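You operate a simulated robot arm through the tools that you are given. There is no shell and no other tool. Be economical: measure what you need, move in short steps, check, and stop when the job is done.

The job below is to be done with a simulated robot arm. You get a single attempt, and the scene is never put back.

Task
Press the call button to switch it on. Open the warmer drawer, put the jar from the front of the tall counter in the inside of the warmer drawer, then shut the drawer. Take the white jar and leave it on the bottom shelf of the low rack. Put the numbered steamer on the top of the small table away on the top of the store table. Push the front left door shut. Put the yellow sponge from the steel shelf behind the hot cabinet on the small steel tray. Put the layer cake plate from the top of the square table on top of the flat cover there. Pull the oven door open. Any order will do. Set down upright: jar.

Only the result counts: the job must be done as asked and must still hold three seconds after the hand-in. Knocking over, shifting, dropping, spilling or breaking anything else fails it. A push-on lid holds only when it is set on centred and level and pressed home; a screw cap is set on level and turned clockwise until tight.

Robot
A 7-joint arm with a fingered hand on a trunk, on a base that drives. Base frame: it is fixed to the floor where the robot stands at the start and does not move with it; the origin is under the middle of the robot, x ahead of it, y to its left, z up; the surface under the hand at the start is at about z = 0.82. Units: m, rad, N and s.
With the tool pointing down near the work surface it reaches from about 0.14 to 0.76 m from the robot's upright axis, wherever it stands. Its first joint turns from -1.204 to 3.002 rad. Places, roughly: bottom shelf of the low rack [-2.8, -2.7, 0.2]; call button [0.9, 0, 1.2]; flat cover (20x19x10 cm) [-2.2, 2.8, 0.8]; front left door [-2, 0.3, 1.1]; inside of the warmer drawer [2.3, -2.3, 0.6]; jar (8x8x12 cm) [0.3, 0.3, 0.9]; layer cake plate (15x15x5 cm) [-2, 2.8, 0.8]; numbered steamer [-1.25, -0.5, 0.75]; oven door [-1.7, -3.8, 1.3]; small steel tray (30x20x3 cm) [-4.3, 1.4, 0.9]; top of the store table [1.1, -5.5, 0.8]; warmer drawer [2.3, -2.4, 0.6]; white jar (10x10x9 cm) [1.1, -0.9, 0.8]; yellow sponge (7x10x4 cm) [-2.4, -0.4, 0.6]. Payload 3.4 kg.
The tool frame sits at the grasp point between the pads (the TCP): z along the fingers, y along the line on which they close. The tips reach 0.039 m beyond it. The gripper opens to 0.18 m. The gripper's body begins 0.111 m behind the TCP. The gripper is a hand of 3 fingers: y runs from the thumb to the fingers, the wrist lies at [0, 0, -0.262] in the tool frame, and closing takes about 1.5 s.
Orientation is that of the tool frame in the base frame, as [roll, pitch, yaw] about the fixed x, y, z axes, in that order (R = Rz(yaw) Ry(pitch) Rx(roll)). With the fingers straight down and closing along the base's y, the tool's x points along the base's -x, its y along +y and its z along -z.

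Tools
- The arm moves only by the tool nudge_tool. Its argument "targets" is a list of rows, each a list of 7 numbers: the shift along the tool's x, y, z in mm, then the turn, a rotation vector about the tool's x, y, z in rad, then the gripper command, from -1 (shut) to 1 (fully open), values between in proportion. In form: [[x, y, z, ax, ay, az, hand], ...]. A call has 1 to 20 rows; each row shifts and turns the commanded pose from where the row before left it, along the tool's axes as they then stand. Each row takes 0.2 s and may step no farther than 0.05 m and 0.15 rad from the row before; otherwise, or with a gripper value out of range, the whole call is refused. A pose out of reach is approached as far as the arm can. The call stops where the force on the tool passes 40 N (or 10 N more than at its start, if that is more) or the arm is blocked; 0.2 s more then pass. Each finger travels about 0.072 m/s and halts on what it meets, pressing with about 24 N; the grip force reading is that of the motor and also rises with nothing between the fingers. The clock runs only during rows and for 0.2 s after the last one: add rows that do not move to give the fingers time. The reply holds the time, the measured pose of the TCP, the force on the tool along the base axes, the opening and the grip force, in the units named above and with some noise, with the torque about the TCP (base axes, N m) and any sound that the robot's microphone picked up, and new pictures: "pictures" is both (left out), scene, wrist or none.
- Cameras (640 x 400 px; columns grow to the right, rows downward): "scene" is now at [0.1117, 0.0064, 1.8209]; the picture's right is [0.15, -0.99, -0.00], its down [-0.85, -0.13, -0.51] and it looks along [0.51, 0.08, -0.86] (base axes); focal length 285 px, centre (320, 200). "wrist" rides on the gripper at [0.063, -0.036, -0.128] in the tool frame; the picture's right is [0.50, 0.87, 0.00], its down [-0.75, 0.44, -0.49] and it looks along [-0.43, 0.25, 0.87] (tool axes); focal length 226 px, centre (320, 200). There is no depth. A picture from a camera that has moved, and an enlarged one, comes with that camera's place and axes in the base frame and with its lens. The place of the scene camera against the robot may be out by one fixed shift of up to 0.018 m in any direction.
- slide_trunk(by): slides the trunk up (or, below 0, down) by that many m; the arm and the scene camera ride with it, the base frame stays. It gives what a move gives, with no picture.
- steer(legs): drives the robot by 1 to 6 legs, each [ahead, left, turn to the left] in m, m and rad, along the robot's own axes; the way and the turn of a leg run together, so that a leg with both is an arc; at most 1.5 m and 3.142 rad a leg. The arm and the cameras ride along, it lands a little off, and it stops where it bumps. It gives what a move gives, and a new picture of the scene camera.
- preshape(shape): the hand has 3 fingers and takes this shape, open, in about a second: jaw (thumb against the fingers, like two jaws); tri (thumb and two fingers); tip (a fingertip pinch); poke (one finger out to press); point (the index stretched); flat (the hand flat); cup (the hand cupped); fist (a fist). The gripper value then closes the fingers along that shape, each until it touches; the sizes above hold for jaw. It gives what a move gives, with no picture.
- pan_tilt(pan, tilt): turns the head with the scene camera to pan (to the left, within 2.496 rad either way) and tilt (down, from -0.506 to 1.204), counted from straight ahead of the robot. It gives what a move gives, and a new picture of the scene camera.
- close_up(camera, box): a new picture of the part [left, top, right, bottom] of that camera's present view, enlarged. The clock stands still meanwhile.
- job_done(): hands the job in; it is judged then, once.

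Go step by step. Nothing tells you exact positions but the pictures and the camera data: compare them with the known pose of the tool, close in by small moves and look again before you grip or let go. The budget is 217 turns and 260 pictures, counting those below and the enlarged ones. Unless the task says otherwise, let go and move clear before handing in, and close with one line.

The tools are called after "Call:" by a JSON object that holds its "fn" and its "kwargs". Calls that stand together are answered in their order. nudge_tool: Moves the arm, as the interface text tells. Its arguments: {"type":"object","properties":{"targets":{"type":"array"},"pictures":{"type":"string","enum":["both","scene","wrist","none"]}},"required":["targets"]} The other tools are called the same way: slide_trunk (by) slides the trunk up or down; preshape (shape) gives the hand a shape; steer (legs) drives the base; pan_tilt (pan, tilt) turns the head that bears the scene camera; close_up (camera, box) takes an enlarged picture of a part of a camera's view; job_done () hands the job in.

At the start:

```text
clock: 0.0
position: [0.3539, 0.0801, 1.4728]
ee_rot: [3.139, -0.001, 3.142]
contact_force: [0.6, 0.5, 0.1]
ft_torque: [0.02, 0.0, 0.01]
width: 0.1798
gripper_force: 0.1
shape: jaw
trunk travel left (down, up): [-0.307, 0.235]
robot x, y, heading: [0.0011, -0.003, -0.002]
head pan, tilt: [0.152, 1.031]
```

scene: 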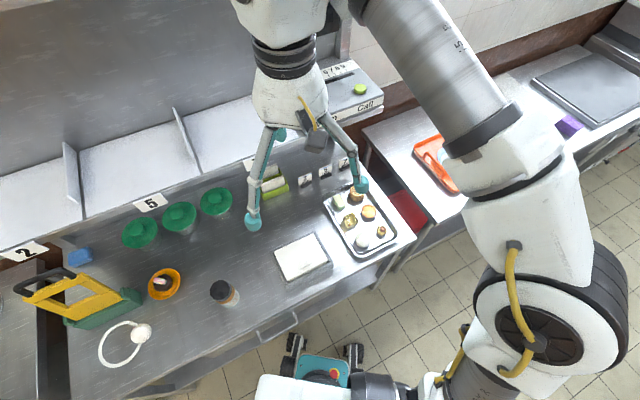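
wrist: 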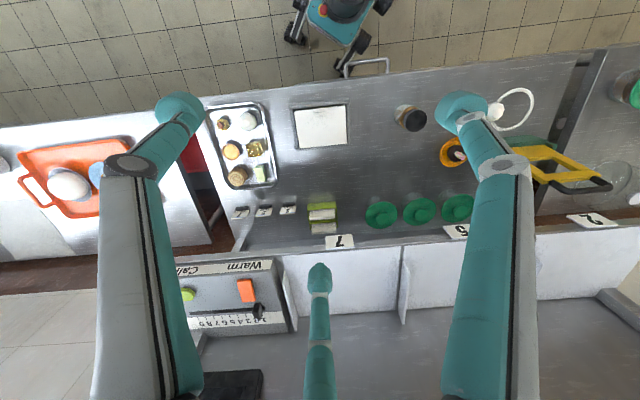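

The green button beside the "Call" label on the box at the back of the counter matches the given call button place; I'll enlarge it and the jar area.

Call:
{"fn": "close_up", "kwargs": {"camera": "scene", "box": [300, 50, 420, 125]}}

Call:
{"fn": "close_up", "kwargs": {"camera": "wrist", "box": [160, 240, 320, 340]}}

Call:
{"fn": "close_up", "kwargs": {"camera": "scene", "box": [60, 180, 300, 330]}}

```text
5.33 times, centred on (360, 88) of scene
camera zoom: at [0.1117, 0.0064, 1.8209], right [0.15, -0.99, 0.0], down [-0.85, -0.13, -0.51], along [0.51, 0.08, -0.86], focal length 1520 px, centre (107, 800)
```

zoom: 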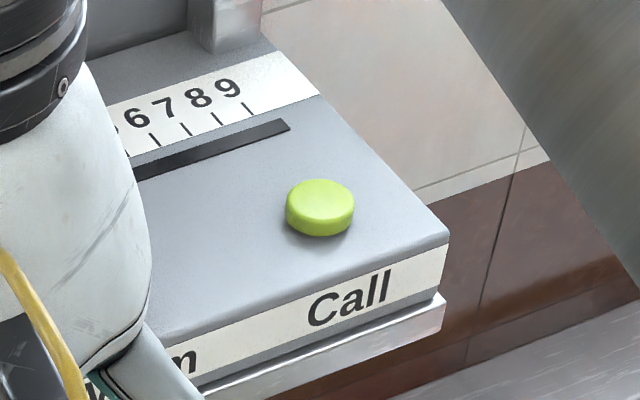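

```text
4.00 times, centred on (240, 290) of wrist
camera zoom: at [0.2921, 0.0443, 1.6002], right [-0.5, 0.87, 0.0], down [0.75, 0.43, 0.49], along [0.43, 0.25, -0.87], focal length 904 px, centre (640, -160)
```

zoom: 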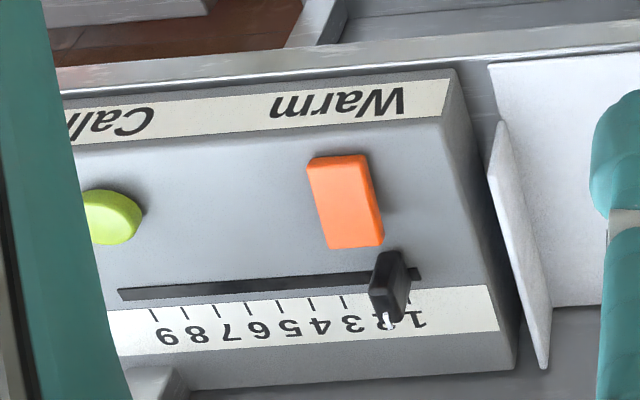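

```text
2.67 times, centred on (180, 255) of scene
camera zoom: at [0.1117, 0.0064, 1.8209], right [0.15, -0.99, 0.0], down [-0.85, -0.13, -0.51], along [0.51, 0.08, -0.86], focal length 760 px, centre (693, 53)
```

zoom: 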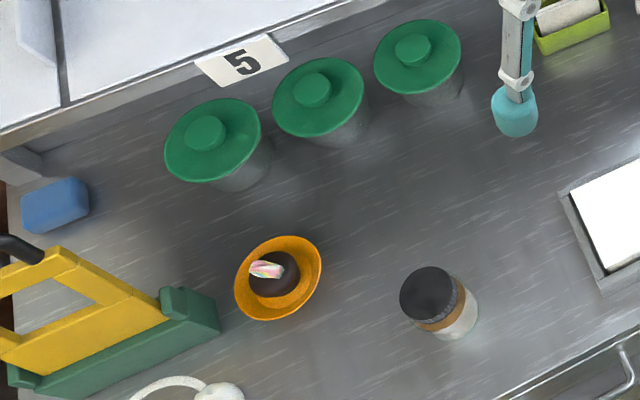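

The green round button stands on top of the box, near (0.93, -0.005, 1.19), to be pressed downwards. I'll shape the hand to poke and look at where the finger sits.

Call:
{"fn": "preshape", "kwargs": {"shape": "poke"}}

Call:
{"fn": "nudge_tool", "kwargs": {"targets": [[-50, 0, 0, 0, 0, 0, 1], [-50, 0, 0, 0, 0, 0, 1], [-50, 0, 0, 0, 0, 0, 1], [-50, 0, 0, 0, 0, 0, 1]]}}

```text
clock: 0.9
position: [0.3533, 0.0818, 1.4751]
ee_rot: [3.141, 0.0, 3.14]
contact_force: [-0.3, -0.2, 0.1]
ft_torque: [0.0, 0.04, -0.02]
width: 0.0001
gripper_force: 0.1
shape: poke
trunk travel left (down, up): [-0.307, 0.235]
robot x, y, heading: [0.0036, 0.0004, 0.003]
head pan, tilt: [0.152, 1.031]
```

```text
clock: 1.9
position: [0.5218, 0.0583, 1.4184]
ee_rot: [3.136, 0.002, 3.139]
contact_force: [0.2, -0.4, 0.1]
ft_torque: [0.02, 0.03, 0.0]
width: 0.0
gripper_force: 0.0
shape: poke
out of reach, approached as far as the arm can: row 2, 3, 4
trunk travel left (down, up): [-0.307, 0.235]
robot x, y, heading: [0.0005, -0.0016, -0.004]
head pan, tilt: [0.152, 1.031]
camera scene: at [0.1171, 0.003, 1.8205], right [0.15, -0.99, 0.0], down [-0.85, -0.13, -0.51], along [0.5, 0.08, -0.86], focal length 285 px, centre (320, 200)
camera wrist: at [0.4599, 0.0241, 1.545], right [-0.5, 0.87, 0.0], down [0.75, 0.43, 0.5], along [0.43, 0.25, -0.87], focal length 226 px, centre (320, 200)
```

scene: 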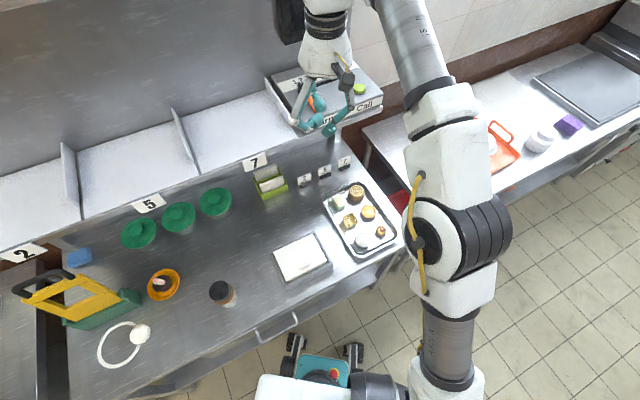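
wrist: 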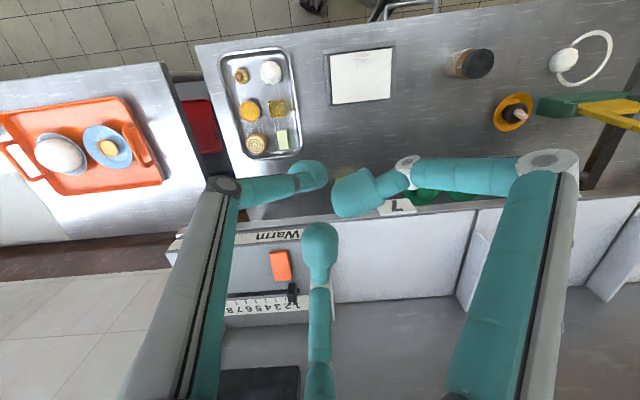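

The arm needs a lower or tilted wrist to reach that far. I'll look closely at the poke hand shape to find which finger is out.

Call:
{"fn": "close_up", "kwargs": {"camera": "scene", "box": [260, 40, 400, 140]}}

Call:
{"fn": "close_up", "kwargs": {"camera": "wrist", "box": [160, 130, 480, 330]}}

```text
4.00 times, centred on (330, 90) of scene
camera zoom: at [0.1171, 0.003, 1.8205], right [0.15, -0.99, 0.0], down [-0.85, -0.13, -0.51], along [0.5, 0.08, -0.86], focal length 1140 px, centre (280, 640)
```

zoom: 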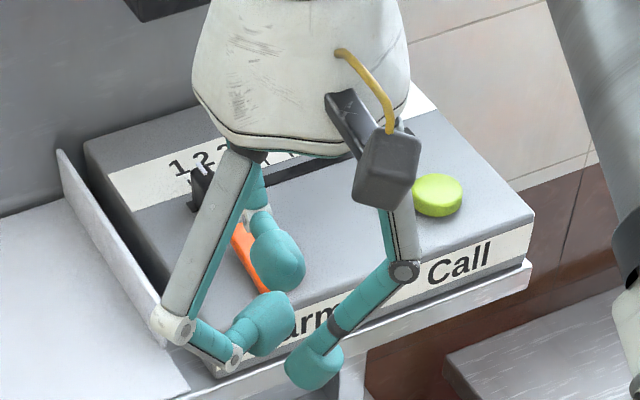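

```text
2.00 times, centred on (320, 230) of wrist
camera zoom: at [0.4599, 0.0241, 1.545], right [-0.5, 0.87, 0.0], down [0.75, 0.43, 0.5], along [0.43, 0.25, -0.87], focal length 452 px, centre (320, 140)
```

zoom: 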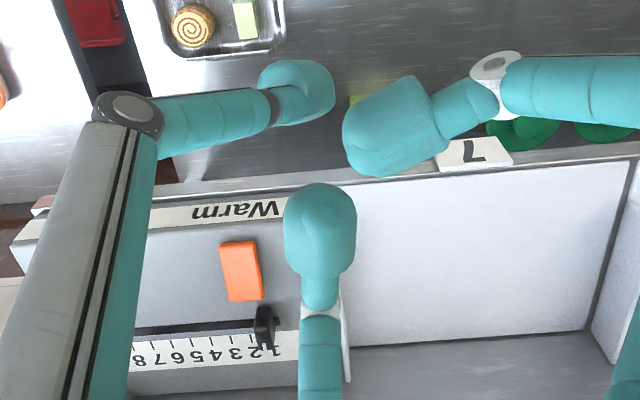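

All fingertips look curled in, so I'll rather press with the jaw closed, whose tip lies 0.039 m beyond the TCP. I raise the trunk for reach, shut the jaw and tilt the hand forward.

Call:
{"fn": "slide_trunk", "kwargs": {"by": 0.2}}

Call:
{"fn": "preshape", "kwargs": {"shape": "jaw"}}

Call:
{"fn": "nudge_tool", "kwargs": {"targets": [[0, 0, 0, 0, -0.15, 0, -1], [0, 0, 0, 0, -0.15, 0, -1], [0, 0, 0, 0, -0.15, 0, -1], [0, 0, 0, 0, -0.15, 0, -1], [0, 0, 0, 0, -0.15, 0, -1], [0, 0, 0, 0, 0, 0, -1], [0, 0, 0, 0, 0, 0, -1], [0, 0, 0, 0, 0, 0, -1], [0, 0, 0, 0, 0, 0, -1]], "pictures": "both"}}

```text
clock: 4.1
position: [0.4854, 0.0643, 1.6519]
ee_rot: [3.137, 0.067, -3.14]
contact_force: [0.1, -0.9, -0.3]
ft_torque: [0.02, -0.02, 0.04]
width: 0.0002
gripper_force: 0.1
shape: poke
trunk travel left (down, up): [-0.507, 0.035]
robot x, y, heading: [0.0005, -0.0008, -0.006]
head pan, tilt: [0.152, 1.031]
```

```text
clock: 5.0
position: [0.484, 0.063, 1.6515]
ee_rot: [3.138, 0.07, -3.141]
contact_force: [0.4, 0.2, 0.1]
ft_torque: [0.02, -0.02, -0.02]
width: 0.1801
gripper_force: 0.1
shape: jaw
trunk travel left (down, up): [-0.507, 0.035]
robot x, y, heading: [0.0015, -0.0009, -0.004]
head pan, tilt: [0.152, 1.031]
```

```text
clock: 7.0
position: [0.485, 0.0631, 1.6509]
ee_rot: [3.137, 0.817, 3.136]
contact_force: [1.0, -0.3, -0.1]
ft_torque: [-0.01, 0.01, 0.01]
width: 0.0
gripper_force: 23.9
shape: jaw
trunk travel left (down, up): [-0.507, 0.035]
robot x, y, heading: [0.0024, -0.0003, 0.003]
head pan, tilt: [0.152, 1.031]
camera scene: at [0.0538, 0.0053, 2.0206], right [0.15, -0.99, 0.0], down [-0.85, -0.13, -0.51], along [0.51, 0.08, -0.86], focal length 285 px, centre (320, 200)
camera wrist: at [0.3489, 0.0267, 1.6917], right [-0.34, 0.87, -0.36], down [0.16, 0.43, 0.89], along [0.93, 0.25, -0.28], focal length 226 px, centre (320, 200)
```

scene: 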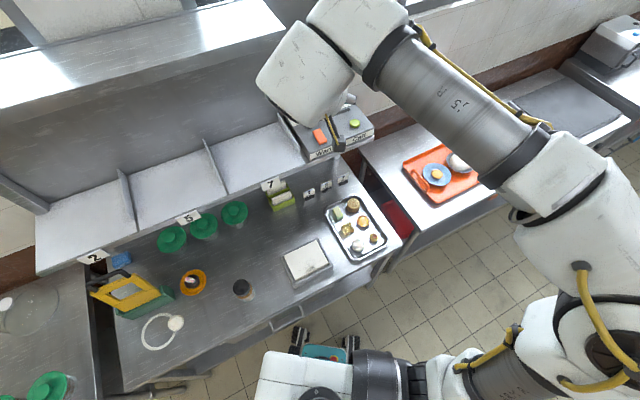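
wrist: 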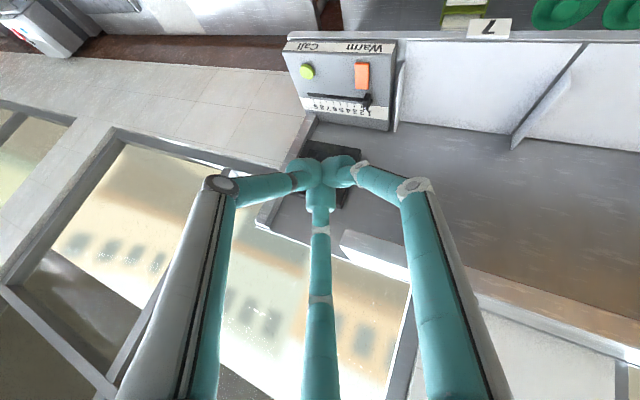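

The button lies at about (0.92, -0.003, 1.19), straight along the tilted fingers. I advance most of the way and check.

Call:
{"fn": "nudge_tool", "kwargs": {"targets": [[0, -6, 47, 0, 0, 0, -1], [0, -6, 47, 0, 0, 0, -1], [0, -6, 47, 0, 0, 0, -1], [0, -6, 47, 0, 0, 0, -1], [0, -6, 47, 0, 0, 0, -1], [0, -6, 47, 0, 0, 0, -1], [0, -6, 47, 0, 0, 0, -1], [0, -6, 47, 0, 0, 0, -1], [0, -6, 47, 0, 0, 0, -1], [0, -6, 47, 0, 0, 0, -1]], "pictures": "both"}}

```text
clock: 9.2
position: [0.8312, 0.0022, 1.3276]
ee_rot: [3.138, 0.816, 3.137]
contact_force: [0.3, 0.2, 0.4]
ft_torque: [-0.01, -0.01, 0.0]
width: 0.0
gripper_force: 24.2
shape: jaw
trunk travel left (down, up): [-0.507, 0.035]
robot x, y, heading: [-0.0018, -0.0004, -0.003]
head pan, tilt: [0.152, 1.031]
camera scene: at [0.0619, 0.0044, 2.0204], right [0.15, -0.99, 0.0], down [-0.85, -0.13, -0.51], along [0.5, 0.08, -0.86], focal length 285 px, centre (320, 200)
camera wrist: at [0.6945, -0.0341, 1.3683], right [-0.34, 0.87, -0.36], down [0.16, 0.43, 0.89], along [0.93, 0.25, -0.28], focal length 226 px, centre (320, 200)
```

scene: 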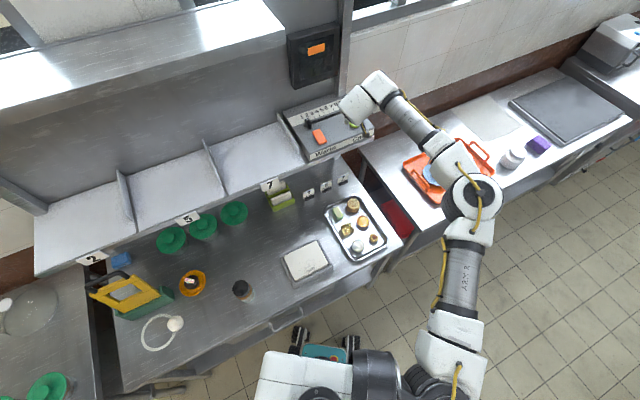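
wrist: 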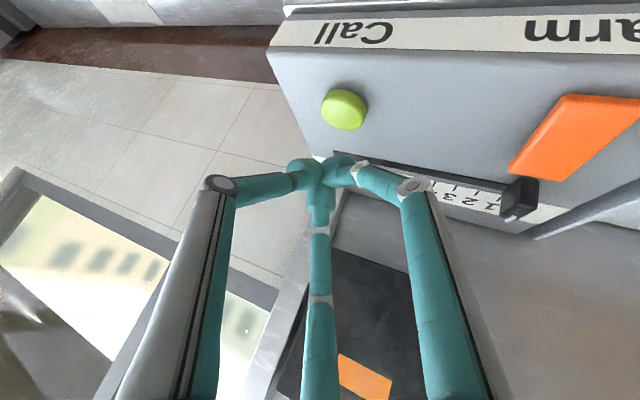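

The button is just ahead of the tips, around (0.91, 0.005, 1.19). I move the tips to just above it and look.

Call:
{"fn": "nudge_tool", "kwargs": {"targets": [[8, 1, 29, 0, 0, 0, -1], [8, 1, 29, 0, 0, 0, -1], [7, 1, 29, 0, 0, 0, -1]], "pictures": "both"}}

Call:
{"fn": "close_up", "kwargs": {"camera": "scene", "box": [310, 80, 390, 130]}}

```text
clock: 10.0
position: [0.8728, 0.009, 1.2601]
ee_rot: [3.134, 0.83, 3.138]
contact_force: [2.3, 1.9, 17.6]
ft_torque: [-0.35, -0.15, 0.09]
width: 0.0
gripper_force: 24.3
shape: jaw
trunk travel left (down, up): [-0.507, 0.035]
robot x, y, heading: [0.0011, -0.0014, -0.001]
head pan, tilt: [0.152, 1.031]
heard: click
camera scene: at [0.0514, 0.0061, 2.021], right [0.15, -0.99, 0.0], down [-0.85, -0.13, -0.51], along [0.51, 0.08, -0.86], focal length 285 px, centre (320, 200)
camera wrist: at [0.7377, -0.0281, 1.2999], right [-0.34, 0.87, -0.36], down [0.15, 0.43, 0.89], along [0.93, 0.25, -0.27], focal length 226 px, centre (320, 200)
```

scene: 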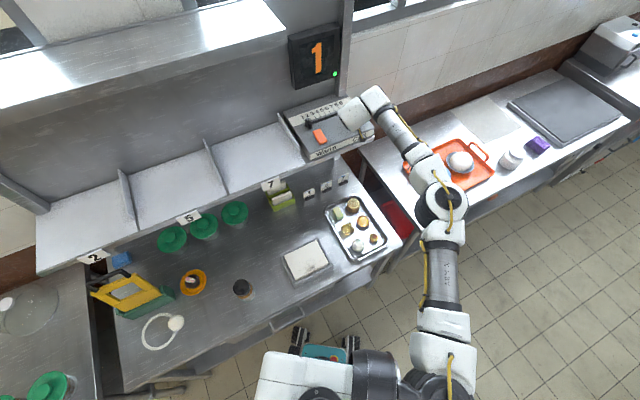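
wrist: 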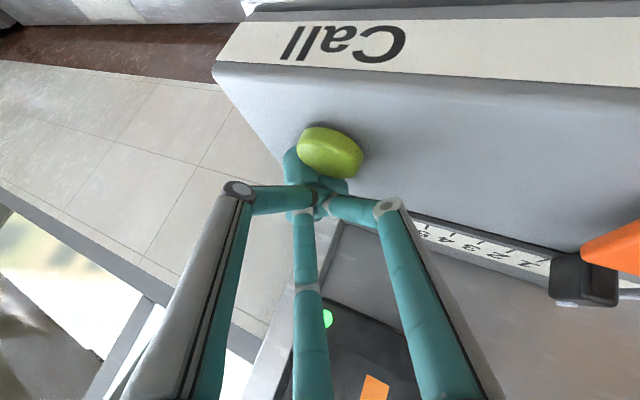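

```text
8.00 times, centred on (350, 105) of scene
camera zoom: at [0.0514, 0.0061, 2.021], right [0.15, -0.99, 0.0], down [-0.85, -0.13, -0.51], along [0.51, 0.08, -0.86], focal length 2280 px, centre (80, 960)
```

zoom: 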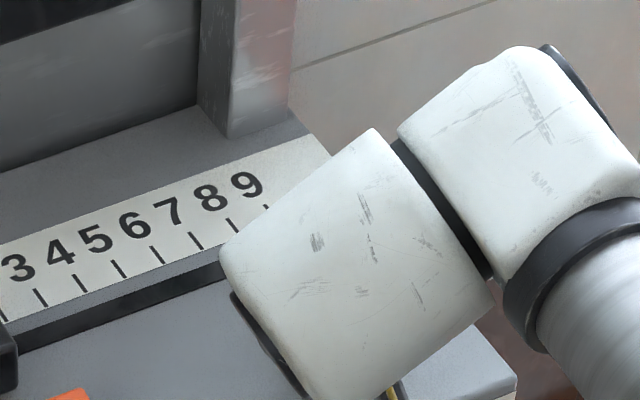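

The button clicked and the display lit up with a green light, so the call is on. I back straight off and open the hand at a safe height.

Call:
{"fn": "nudge_tool", "kwargs": {"targets": [[-20, 0, -20, 0, 0, 0, -1], [-20, 0, -40, 0, 0, 0, -1], [0, 0, -47, 0, 0, 0, -1], [0, 0, -47, 0, 0, 0, -1], [0, 0, -47, 0, 0, 0, -1], [0, 0, -47, 0, 0, 0, -1], [0, 0, -47, 0, 0.15, 0, -1], [0, 0, -47, 0, 0.15, 0, -1], [0, 0, -30, 0, 0.15, 0, 0], [0, 0, 0, 0, 0.15, 0, 0.5], [0, 0, 0, 0, 0.15, 0, 0.5], [0, 0, 0, 0, 0.07, 0, 0.5]], "pictures": "scene"}}

```text
clock: 12.6
position: [0.6319, 0.0098, 1.5333]
ee_rot: [-3.13, 0.086, -3.127]
contact_force: [-0.7, -0.2, 0.1]
ft_torque: [0.0, 0.01, -0.01]
width: 0.1113
gripper_force: 0.1
shape: jaw
out of reach, approached as far as the arm can: row 11, 12
trunk travel left (down, up): [-0.507, 0.035]
robot x, y, heading: [0.0005, -0.0037, -0.002]
head pan, tilt: [0.152, 1.031]
camera scene: at [0.056, 0.0075, 2.0206], right [0.15, -0.99, 0.0], down [-0.85, -0.13, -0.51], along [0.5, 0.08, -0.86], focal length 285 px, centre (320, 200)
```

scene: 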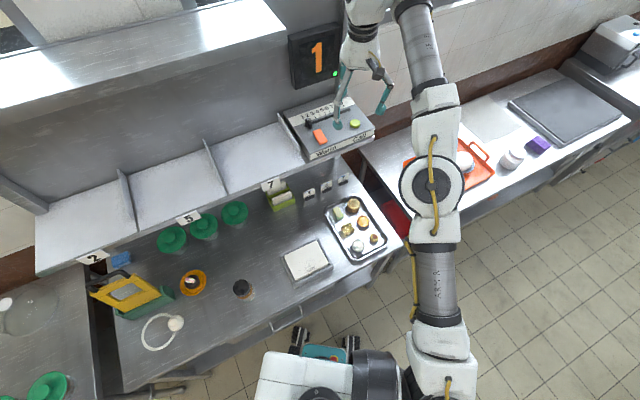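

The call display stays lit. Next I fold the arm back and look around the room to map the routes.

Call:
{"fn": "nudge_tool", "kwargs": {"targets": [[50, 0, 0, 0, 0, 0, 1], [50, 0, 0, 0, 0.08, 0, 1], [50, 0, 0, 0, 0, 0, 1], [50, 0, 0, 0, 0, 0, 1], [50, 0, 0, 0, 0, 0, 1]], "pictures": "none"}}

Call:
{"fn": "pan_tilt", "kwargs": {"pan": -1.0, "tilt": 0.5}}

Call:
{"fn": "pan_tilt", "kwargs": {"pan": -2.3, "tilt": 0.5}}

Call:
{"fn": "pan_tilt", "kwargs": {"pan": 2.3, "tilt": 0.5}}

Call:
{"fn": "pan_tilt", "kwargs": {"pan": 1.2, "tilt": 0.6}}

```text
clock: 13.8
position: [0.3777, 0.0083, 1.5293]
ee_rot: [-3.132, -0.028, -3.137]
contact_force: [0.3, -0.1, -0.4]
ft_torque: [0.01, -0.01, 0.01]
width: 0.1799
gripper_force: 0.2
shape: jaw
trunk travel left (down, up): [-0.507, 0.035]
robot x, y, heading: [-0.0001, 0.0004, 0.002]
head pan, tilt: [0.152, 1.031]
```

```text
clock: 15.1
position: [0.3802, 0.009, 1.5295]
ee_rot: [-3.13, -0.03, -3.133]
contact_force: [0.3, -0.4, -0.3]
ft_torque: [0.04, -0.02, 0.0]
width: 0.1799
gripper_force: 0.2
shape: jaw
trunk travel left (down, up): [-0.507, 0.035]
robot x, y, heading: [0.0011, 0.0045, -0.001]
head pan, tilt: [-1.0, 0.499]
camera scene: at [0.0377, -0.0826, 2.0637], right [-0.84, -0.54, 0.0], down [-0.26, 0.41, -0.88], along [0.47, -0.74, -0.48], focal length 285 px, centre (320, 200)
```

scene: 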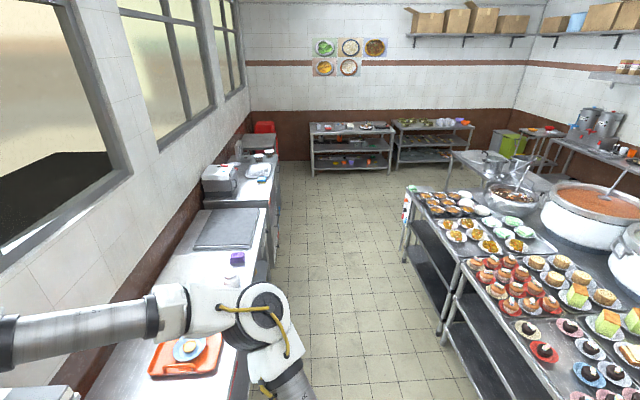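

```text
clock: 16.6
position: [0.3812, 0.008, 1.5301]
ee_rot: [-3.131, -0.029, -3.134]
contact_force: [-0.3, 0.5, 0.0]
ft_torque: [0.03, 0.0, 0.02]
width: 0.1801
gripper_force: 0.1
shape: jaw
trunk travel left (down, up): [-0.507, 0.035]
robot x, y, heading: [-0.0015, -0.0022, -0.005]
head pan, tilt: [-2.3, 0.499]
camera scene: at [-0.0723, -0.074, 2.0641], right [-0.75, 0.67, 0.0], down [0.32, 0.36, -0.88], along [-0.59, -0.65, -0.48], focal length 285 px, centre (320, 200)
```

scene: 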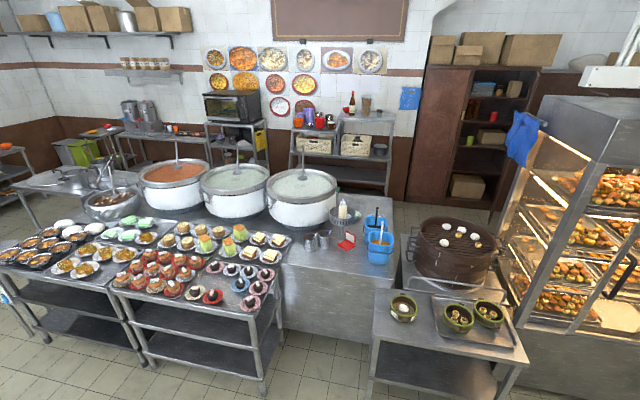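

```text
clock: 20.3
position: [0.3817, 0.0087, 1.5285]
ee_rot: [-3.13, -0.03, -3.135]
contact_force: [-0.2, 1.4, 0.2]
ft_torque: [0.0, -0.02, -0.03]
width: 0.1797
gripper_force: 0.1
shape: jaw
trunk travel left (down, up): [-0.507, 0.035]
robot x, y, heading: [0.0009, -0.001, -0.003]
head pan, tilt: [2.3, 0.499]
camera scene: at [-0.0723, 0.0616, 2.0644], right [0.75, 0.67, 0.0], down [0.32, -0.35, -0.88], along [-0.59, 0.66, -0.48], focal length 285 px, centre (320, 200)
```

scene: 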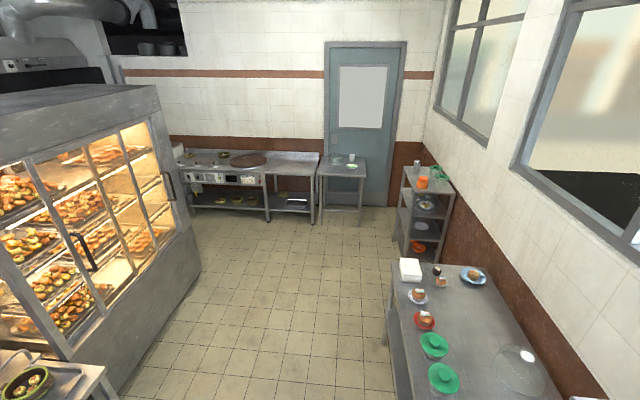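

```text
clock: 21.6
position: [0.3816, 0.0099, 1.5288]
ee_rot: [-3.133, -0.03, -3.135]
contact_force: [-1.0, -1.2, -0.3]
ft_torque: [0.0, 0.01, -0.01]
width: 0.1797
gripper_force: 0.0
shape: jaw
trunk travel left (down, up): [-0.507, 0.035]
robot x, y, heading: [-0.0017, -0.0006, -0.002]
head pan, tilt: [1.201, 0.6]
camera scene: at [0.0202, 0.0762, 2.0551], right [0.93, -0.36, 0.0], down [-0.21, -0.52, -0.83], along [0.3, 0.77, -0.56], focal length 285 px, centre (320, 200)
```

scene: 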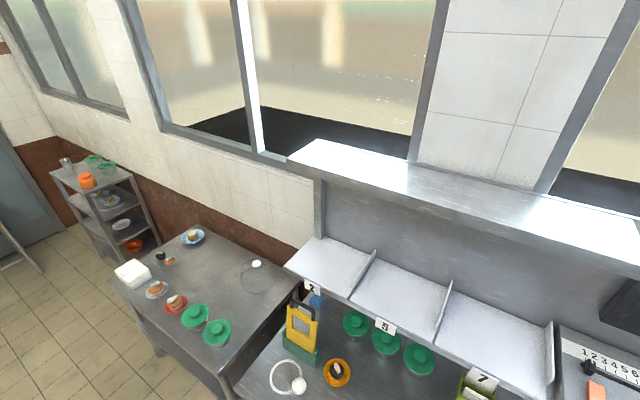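

I have the layout: the walls run about 0.55–0.6 rad rotated from the base frame, with an aisle between the window counters and the island. First I'll go open the warmer drawer: turn to face the window wall and check the heading before strafing right.

Call:
{"fn": "pan_tilt", "kwargs": {"pan": -0.9, "tilt": 0.6}}

Call:
{"fn": "steer", "kwargs": {"legs": [[0, 0, 0.57]]}}

```text
clock: 23.6
position: [0.3812, 0.0096, 1.529]
ee_rot: [-3.13, -0.029, -3.134]
contact_force: [-0.7, 0.5, 1.2]
ft_torque: [0.02, 0.0, -0.01]
width: 0.1799
gripper_force: 0.0
shape: jaw
trunk travel left (down, up): [-0.507, 0.035]
robot x, y, heading: [0.0022, -0.0002, -0.0]
head pan, tilt: [-0.901, 0.6]
camera scene: at [0.0432, -0.0753, 2.0547], right [-0.78, -0.62, 0.0], down [-0.35, 0.44, -0.82], along [0.51, -0.64, -0.57], focal length 285 px, centre (320, 200)
```

scene: 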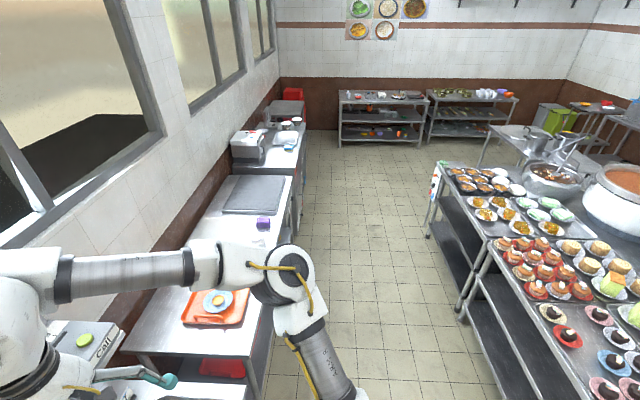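

```text
clock: 25.6
position: [0.3172, 0.21, 1.5291]
ee_rot: [-3.133, -0.027, -2.57]
contact_force: [0.1, -0.7, -1.4]
ft_torque: [0.0, 0.04, 0.02]
width: 0.1799
gripper_force: 0.1
shape: jaw
trunk travel left (down, up): [-0.507, 0.035]
robot x, y, heading: [-0.0004, 0.002, 0.564]
head pan, tilt: [-0.901, 0.6]
camera scene: at [0.0784, -0.0478, 2.0547], right [-0.33, -0.94, 0.0], down [-0.54, 0.19, -0.82], along [0.78, -0.27, -0.57], focal length 285 px, centre (320, 200)
```

scene: 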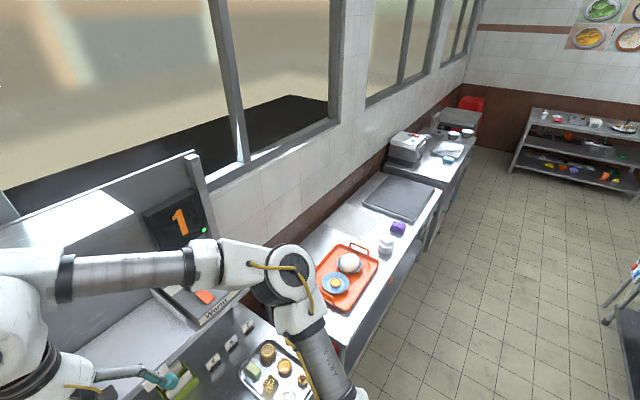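

Floor lines give the wall normal at about 0.63 rad. I turn the rest, back off a little to the middle of the aisle and strafe right to the warmer drawer counter.

Call:
{"fn": "steer", "kwargs": {"legs": [[0, 0, 0.066], [-0.3, -0.8, 0], [0, -1.2, 0]]}}

Call:
{"fn": "pan_tilt", "kwargs": {"pan": -0.6, "tilt": 0.7}}

```text
clock: 36.4
position: [1.2795, -1.5637, 1.5302]
ee_rot: [-3.134, -0.029, -2.471]
contact_force: [0.4, 0.1, -0.5]
ft_torque: [-0.01, 0.01, -0.02]
width: 0.1799
gripper_force: 0.0
shape: jaw
trunk travel left (down, up): [-0.507, 0.035]
robot x, y, heading: [0.9816, -1.7998, 0.659]
head pan, tilt: [-0.901, 0.6]
camera scene: at [1.0665, -1.8414, 2.0547], right [-0.24, -0.97, 0.0], down [-0.55, 0.13, -0.82], along [0.8, -0.19, -0.57], focal length 285 px, centre (320, 200)
```

scene: 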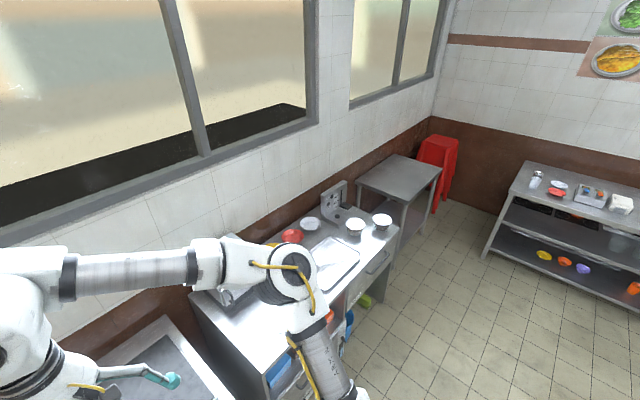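

```text
clock: 37.2
position: [1.2724, -1.5587, 1.5306]
ee_rot: [-3.128, -0.028, -2.474]
contact_force: [0.3, -0.6, -0.1]
ft_torque: [0.0, -0.04, -0.03]
width: 0.1799
gripper_force: 0.1
shape: jaw
trunk travel left (down, up): [-0.507, 0.035]
robot x, y, heading: [0.9834, -1.8013, 0.665]
head pan, tilt: [-0.6, 0.7]
camera scene: at [1.0581, -1.8066, 2.0464], right [0.06, -1.0, 0.0], down [-0.64, -0.04, -0.77], along [0.76, 0.04, -0.64], focal length 285 px, centre (320, 200)
```

scene: 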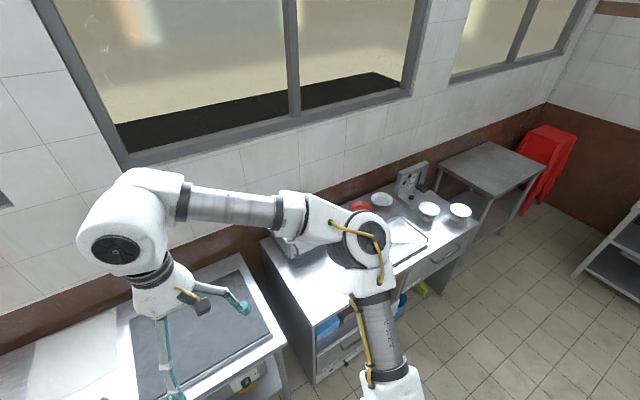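

I see a counter with drawers ahead right. I'll enlarge the drawer fronts.

Call:
{"fn": "close_up", "kwargs": {"camera": "scene", "box": [300, 200, 500, 390]}}

```text
2.11 times, centred on (400, 295) of scene
camera zoom: at [1.0581, -1.8066, 2.0464], right [0.06, -1.0, 0.0], down [-0.64, -0.04, -0.77], along [0.76, 0.04, -0.64], focal length 600 px, centre (152, 0)
```

zoom: 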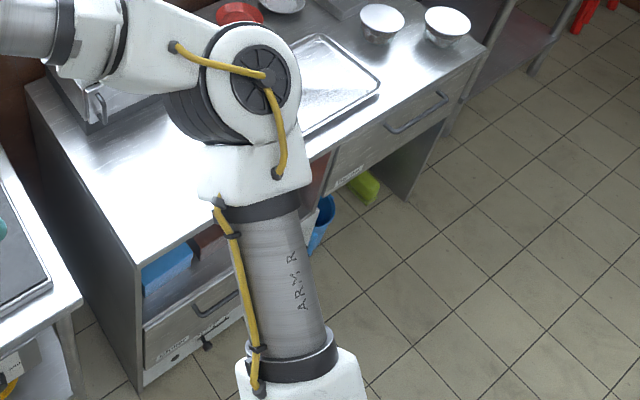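

The upper right drawer (handle near (2.25, -2.53, 0.65)) fits the warmer drawer place. I strafe further to stand in front of it and look.

Call:
{"fn": "steer", "kwargs": {"legs": [[-0.15, -1.2, -0.04]]}}

Call:
{"fn": "pan_tilt", "kwargs": {"pan": 0.1, "tilt": 0.9}}

```text
clock: 43.4
position: [1.8819, -2.6333, 1.5301]
ee_rot: [-3.125, -0.027, -2.524]
contact_force: [0.0, -0.3, 0.0]
ft_torque: [-0.02, -0.01, 0.05]
width: 0.1801
gripper_force: 0.1
shape: jaw
trunk travel left (down, up): [-0.507, 0.035]
robot x, y, heading: [1.5842, -2.8638, 0.615]
head pan, tilt: [-0.6, 0.7]
camera scene: at [1.6552, -2.8662, 2.0465], right [0.01, -1.0, 0.01], down [-0.64, -0.01, -0.77], along [0.77, 0.0, -0.64], focal length 285 px, centre (320, 200)
```

scene: 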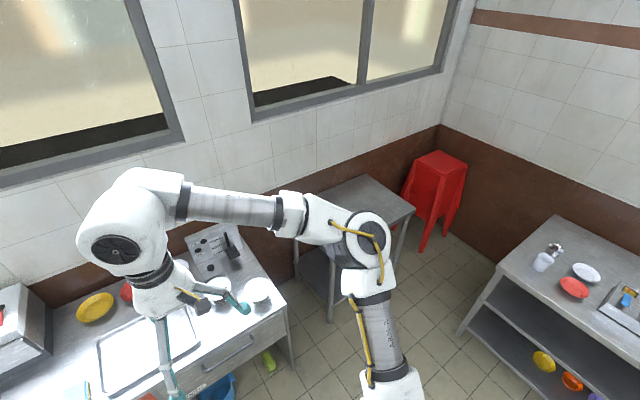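

```text
clock: 44.4
position: [1.8905, -2.6464, 1.5321]
ee_rot: [-3.137, -0.025, -2.523]
contact_force: [0.0, -0.1, 0.2]
ft_torque: [-0.01, -0.01, 0.04]
width: 0.1798
gripper_force: 0.0
shape: jaw
trunk travel left (down, up): [-0.507, 0.035]
robot x, y, heading: [1.585, -2.8651, 0.612]
head pan, tilt: [0.099, 0.901]
camera scene: at [1.639, -2.8342, 2.0301], right [0.65, -0.76, 0.0], down [-0.6, -0.51, -0.62], along [0.47, 0.41, -0.79], focal length 285 px, centre (320, 200)
```

scene: 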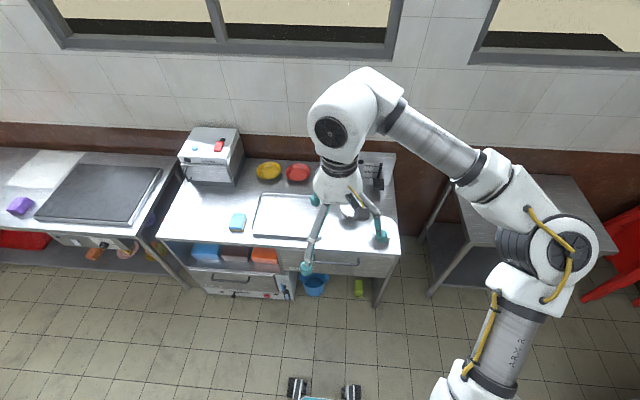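

Call:
{"fn": "close_up", "kwargs": {"camera": "scene", "box": [270, 230, 410, 310]}}

Call:
{"fn": "close_up", "kwargs": {"camera": "scene", "box": [180, 230, 320, 310]}}

```text
4.57 times, centred on (340, 270) of scene
camera zoom: at [1.639, -2.8342, 2.0301], right [0.65, -0.76, 0.0], down [-0.6, -0.51, -0.62], along [0.47, 0.41, -0.79], focal length 1303 px, centre (229, -120)
```

zoom: 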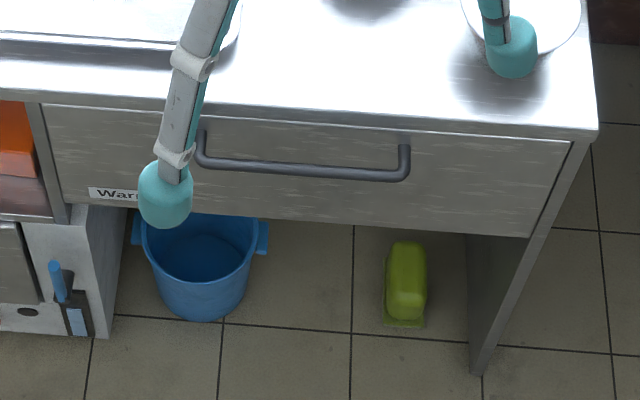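

```text
4.57 times, centred on (250, 270) of scene
camera zoom: at [1.639, -2.8342, 2.0301], right [0.65, -0.76, 0.0], down [-0.6, -0.51, -0.62], along [0.47, 0.41, -0.79], focal length 1303 px, centre (640, -120)
```

zoom: 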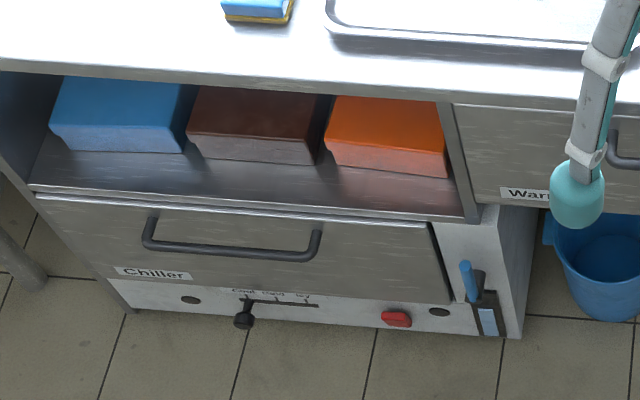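

The right drawer is labelled "Warmer"; its handle is a horizontal bar near (2.18, -2.46, 0.70). I lower the trunk, then swing the fingers to point at the drawer with the jaws closing vertically.

Call:
{"fn": "slide_trunk", "kwargs": {"by": -0.45}}

Call:
{"fn": "nudge_tool", "kwargs": {"targets": [[-20, 0, 0, 0, -0.15, 0, 1], [-20, 0, 3, 0, -0.15, 0, 1], [-19, 0, 6, 0, -0.15, 0, 1], [-18, 0, 9, 0, -0.15, 0, 1], [-16.5, 0, 11, 0, -0.15, 0, 1], [-14.5, 0, 13.5, 0, -0.15, 0, 1], [-12.4, 0, 15.7, 0, -0.15, 0, 1], [-10, 0, 17, 0, -0.15, 0, 1], [-7, 0, 18.6, 0, -0.15, 0, 1], [-4.4, 0, 19.5, 0, -0.15, 0, 1], [-1.4, 0, 20, 0, -0.1, 0, 1]], "pictures": "none"}}

Call:
{"fn": "nudge_tool", "kwargs": {"targets": [[0, 0, 0, 0, 0, 0.15, 1], [0, 0, 0, 0, 0, 0.15, 1], [0, 0, 0, 0, 0, 0.15, 1], [0, 0, 0, 0, 0, 0.15, 1], [0, 0, 0, 0, 0, 0.15, 1], [0, 0, 0, 0, 0, 0.15, 1], [0, 0, 0, 0, 0, 0.15, 1], [0, 0, 0, 0, 0, 0.15, 1], [0, 0, 0, 0, 0, 0.15, 1], [0, 0, 0, 0, 0, 0.15, 1], [0, 0, 0, 0, 0, 0.07, 1]], "pictures": "both"}}

```text
refused: -0.45 is not a number from -0.4 to 0.4
```

```text
clock: 46.8
position: [2.064, -2.5081, 1.5271]
ee_rot: [-1.105, 1.559, -0.485]
contact_force: [0.8, -1.6, -0.4]
ft_torque: [0.03, -0.01, 0.0]
width: 0.18
gripper_force: 0.0
shape: jaw
trunk travel left (down, up): [-0.507, 0.035]
robot x, y, heading: [1.5868, -2.8595, 0.62]
head pan, tilt: [0.099, 0.901]
```

```text
clock: 49.2
position: [2.1903, -2.7392, 1.6134]
ee_rot: [1.565, 0.012, 2.201]
contact_force: [0.3, 0.3, 0.2]
ft_torque: [-0.02, -0.04, 0.01]
width: 0.1797
gripper_force: 0.0
shape: jaw
out of reach, approached as far as the arm can: row 2, 3, 4, 5, 6, 7, 8, 9, 10, 11
trunk travel left (down, up): [-0.507, 0.035]
robot x, y, heading: [1.5876, -2.8612, 0.617]
head pan, tilt: [0.099, 0.901]
camera scene: at [1.6397, -2.8348, 2.03], right [0.65, -0.76, 0.0], down [-0.6, -0.51, -0.62], along [0.47, 0.41, -0.79], focal length 285 px, centre (320, 200)
camera wrist: at [2.0507, -2.7651, 1.5749], right [-0.31, 0.41, 0.86], down [0.04, -0.9, 0.44], along [0.95, 0.17, 0.26], focal length 226 px, centre (320, 200)
```

scene: 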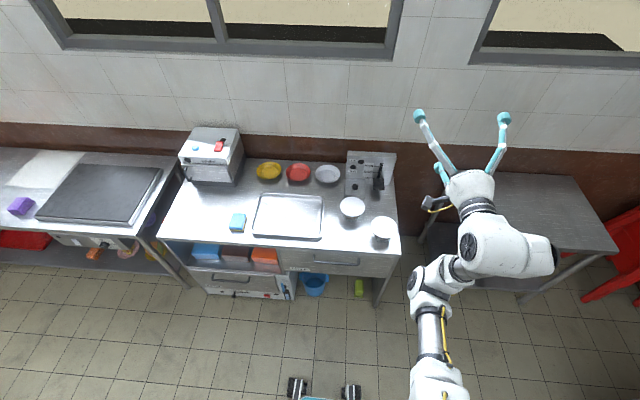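
wrist: 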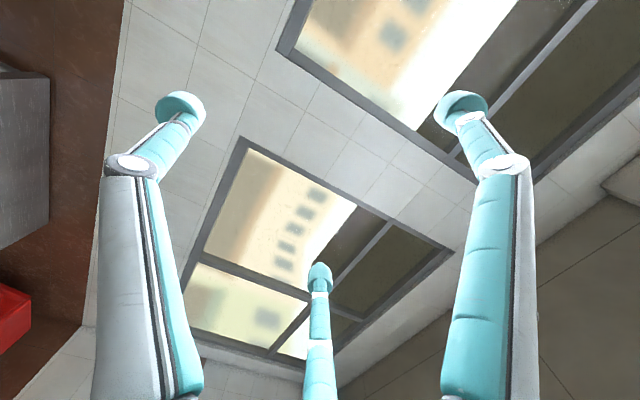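

The trunk refused that long a slide, and the arm wandered to the side but the orientation is right. I lower the trunk now in two slides.

Call:
{"fn": "slide_trunk", "kwargs": {"by": -0.4}}

Call:
{"fn": "nudge_tool", "kwargs": {"targets": [[40, 0, -10, 0, 0, 0, 1], [40, 0, -10, 0, 0, 0, 1], [40, 0, -10, 0, 0, 0, 1], [40, 0, -10, 0, 0, 0, 1], [40, 0, -10, 0, 0, 0, 1]], "pictures": "none"}}

Call:
{"fn": "close_up", "kwargs": {"camera": "scene", "box": [240, 180, 420, 300]}}

```text
clock: 53.1
position: [2.2606, -2.689, 1.1121]
ee_rot: [1.75, 0.008, 2.191]
contact_force: [0.2, 0.1, 0.8]
ft_torque: [0.01, 0.0, 0.01]
width: 0.1799
gripper_force: 0.0
shape: jaw
trunk travel left (down, up): [-0.107, 0.435]
robot x, y, heading: [1.5849, -2.8664, 0.614]
head pan, tilt: [0.099, 0.901]
```

```text
clock: 54.3
position: [2.233, -2.6875, 1.0758]
ee_rot: [1.749, 0.011, 2.2]
contact_force: [-0.1, 0.0, -0.1]
ft_torque: [-0.01, 0.01, 0.02]
width: 0.1799
gripper_force: 0.0
shape: jaw
out of reach, approached as far as the arm can: row 1, 2, 3, 4, 5
trunk travel left (down, up): [-0.107, 0.435]
robot x, y, heading: [1.5879, -2.8641, 0.61]
head pan, tilt: [0.099, 0.901]
```

```text
3.33 times, centred on (330, 240) of scene
camera zoom: at [1.8953, -2.6525, 1.6016], right [0.65, -0.76, 0.0], down [-0.6, -0.51, -0.62], along [0.47, 0.41, -0.79], focal length 950 px, centre (287, 67)
```

zoom: 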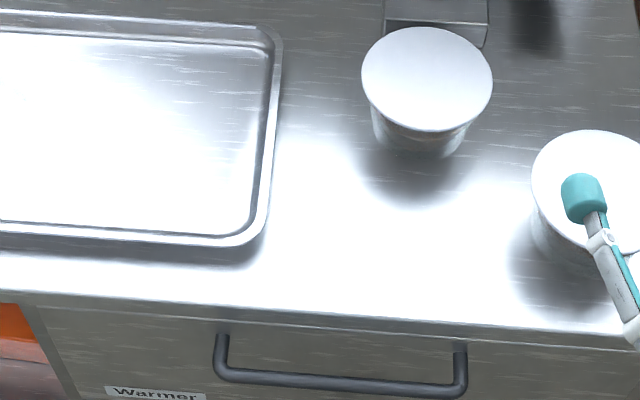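

The torso folds forward as it lowers, so I'm now too close. The handle triangulates to (2.17, -2.474, 0.713); I back the base off 0.3 m.

Call:
{"fn": "steer", "kwargs": {"legs": [[-0.3, 0.05, 0.02]]}}

```text
clock: 56.3
position: [1.9573, -2.8069, 1.077]
ee_rot: [1.748, 0.007, 2.223]
contact_force: [-0.1, 0.4, -0.9]
ft_torque: [-0.01, -0.01, -0.02]
width: 0.1799
gripper_force: 0.0
shape: jaw
trunk travel left (down, up): [-0.107, 0.435]
robot x, y, heading: [1.3154, -3.0007, 0.636]
head pan, tilt: [0.099, 0.901]
camera scene: at [1.6197, -2.7819, 1.6018], right [0.67, -0.74, 0.0], down [-0.59, -0.52, -0.62], along [0.46, 0.42, -0.79], focal length 285 px, centre (320, 200)
```

scene: 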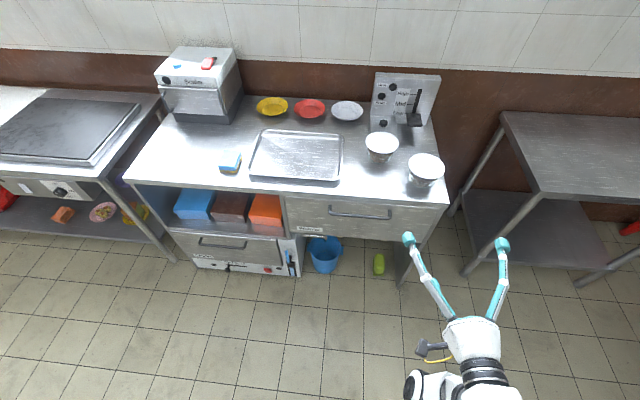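

Clear view now. I level the hand and move it to 0.15 m in front of the handle at its height.

Call:
{"fn": "nudge_tool", "kwargs": {"targets": [[0, 0, 0, -0.15, 0, 0, 1], [0, 0, 0, -0.027, 0, 0, 1], [17.5, -45, 15, 0, 0, 0, 1], [17.5, -45, 15, 0, 0, 0, 1], [17.5, -45, 15, 0, 0, 0, 1], [17.5, -45, 15, 0, 0, 0, 1], [17.5, -45, 15, 0, 0, 0, 1], [17.5, -45, 15, 0, 0, 0, 1], [17.5, -45, 15, 0, 0, 0, 1], [17.5, -45, 15, 0, 0, 0, 1], [0, 0, 35, 0, 0, 0, 1], [0, 0, 35, 0, 0, 0, 1]], "pictures": "both"}}

```text
refused: row 3 steps farther than a row can; nothing moved
```

Call:
{"fn": "nudge_tool", "kwargs": {"targets": [[0, 0, 0, -0.15, 0, 0, 1], [0, 0, 0, -0.027, 0, 0, 1], [15.5, -40, 13, 0, 0, 0, 1], [15.5, -40, 13, 0, 0, 0, 1], [15.5, -40, 13, 0, 0, 0, 1], [15.5, -40, 13, 0, 0, 0, 1], [15.5, -40, 13, 0, 0, 0, 1], [15.5, -40, 13, 0, 0, 0, 1], [15.5, -40, 13, 0, 0, 0, 1], [15.5, -40, 13, 0, 0, 0, 1], [15.5, -40, 13, 0, 0, 0, 1], [0, 0, 35, 0, 0, 0, 1], [0, 0, 35, 0, 0, 0, 1]], "pictures": "both"}}

```text
clock: 59.1
position: [2.0431, -2.5797, 0.7259]
ee_rot: [1.568, 0.012, 2.223]
contact_force: [-0.2, -0.1, -0.1]
ft_torque: [0.0, -0.01, 0.04]
width: 0.1799
gripper_force: 0.1
shape: jaw
out of reach, approached as far as the arm can: row 1, 3
trunk travel left (down, up): [-0.107, 0.435]
robot x, y, heading: [1.3129, -2.9936, 0.636]
head pan, tilt: [0.099, 0.901]
camera scene: at [1.6177, -2.7785, 1.6016], right [0.67, -0.74, 0.0], down [-0.58, -0.53, -0.62], along [0.46, 0.42, -0.79], focal length 285 px, centre (320, 200)
camera wrist: at [1.9041, -2.6083, 0.6865], right [-0.31, 0.4, 0.86], down [0.06, -0.89, 0.44], along [0.95, 0.19, 0.25], focal length 226 px, centre (320, 200)
```

scene: 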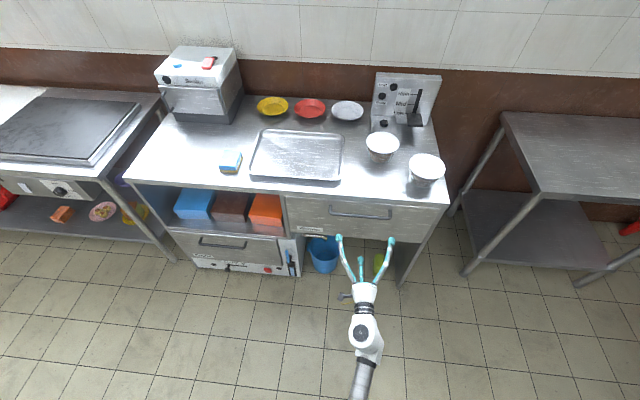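
wrist: 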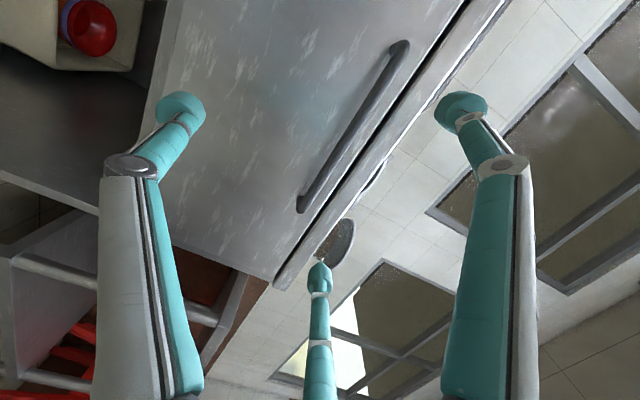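

The wrist view puts the bar a bit higher, z≈0.745. I narrow the jaws to about 0.07 m, raise 19 mm and go nearer, then check.

Call:
{"fn": "nudge_tool", "kwargs": {"targets": [[5, 10, 0, 0, 0, 0, -0.2], [5, 9, 0, 0, 0, 0, -0.2], [0, 0, 0, 0, 0, 0, -0.2], [0, 0, 30, 0, 0, 0, -0.2], [0, 0, 35, 0, 0, 0, -0.2]], "pictures": "both"}}

Call:
{"fn": "close_up", "kwargs": {"camera": "scene", "box": [280, 170, 440, 270]}}

```text
clock: 60.3
position: [2.0865, -2.5322, 0.7429]
ee_rot: [1.568, 0.014, 2.224]
contact_force: [0.7, 0.8, 0.0]
ft_torque: [-0.01, -0.03, 0.03]
width: 0.0724
gripper_force: 0.0
shape: jaw
trunk travel left (down, up): [-0.107, 0.435]
robot x, y, heading: [1.3173, -3.0006, 0.639]
head pan, tilt: [0.099, 0.901]
camera scene: at [1.6178, -2.7776, 1.6014], right [0.67, -0.74, 0.0], down [-0.58, -0.53, -0.62], along [0.46, 0.41, -0.79], focal length 285 px, centre (320, 200)
camera wrist: at [1.9477, -2.5595, 0.7058], right [-0.31, 0.4, 0.86], down [0.06, -0.89, 0.44], along [0.95, 0.19, 0.25], focal length 226 px, centre (320, 200)
```

scene: 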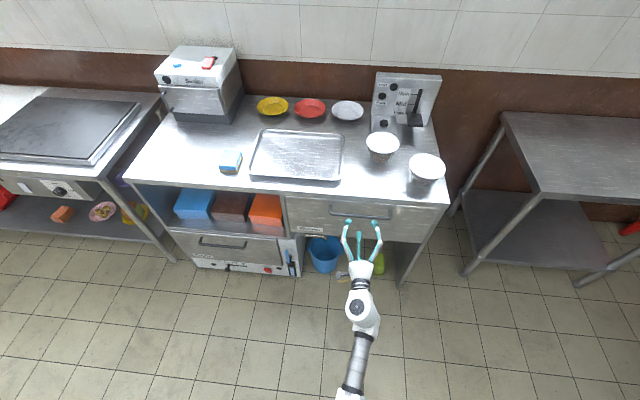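
wrist: 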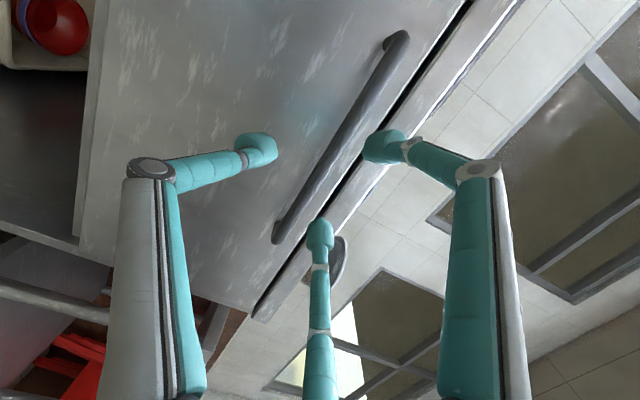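

```text
4.00 times, centred on (360, 220) of scene
camera zoom: at [1.6178, -2.7776, 1.6014], right [0.67, -0.74, 0.0], down [-0.58, -0.53, -0.62], along [0.46, 0.41, -0.79], focal length 1140 px, centre (160, 120)
```

zoom: 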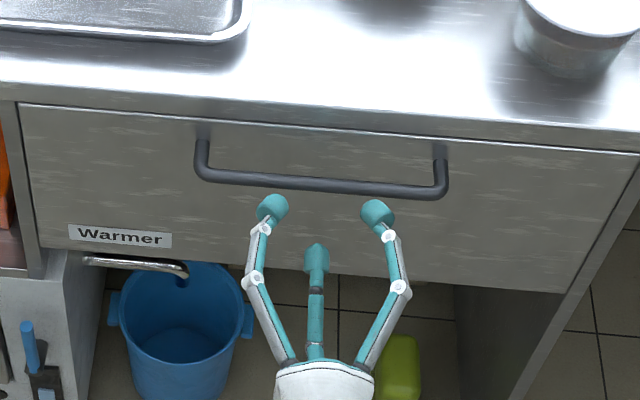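

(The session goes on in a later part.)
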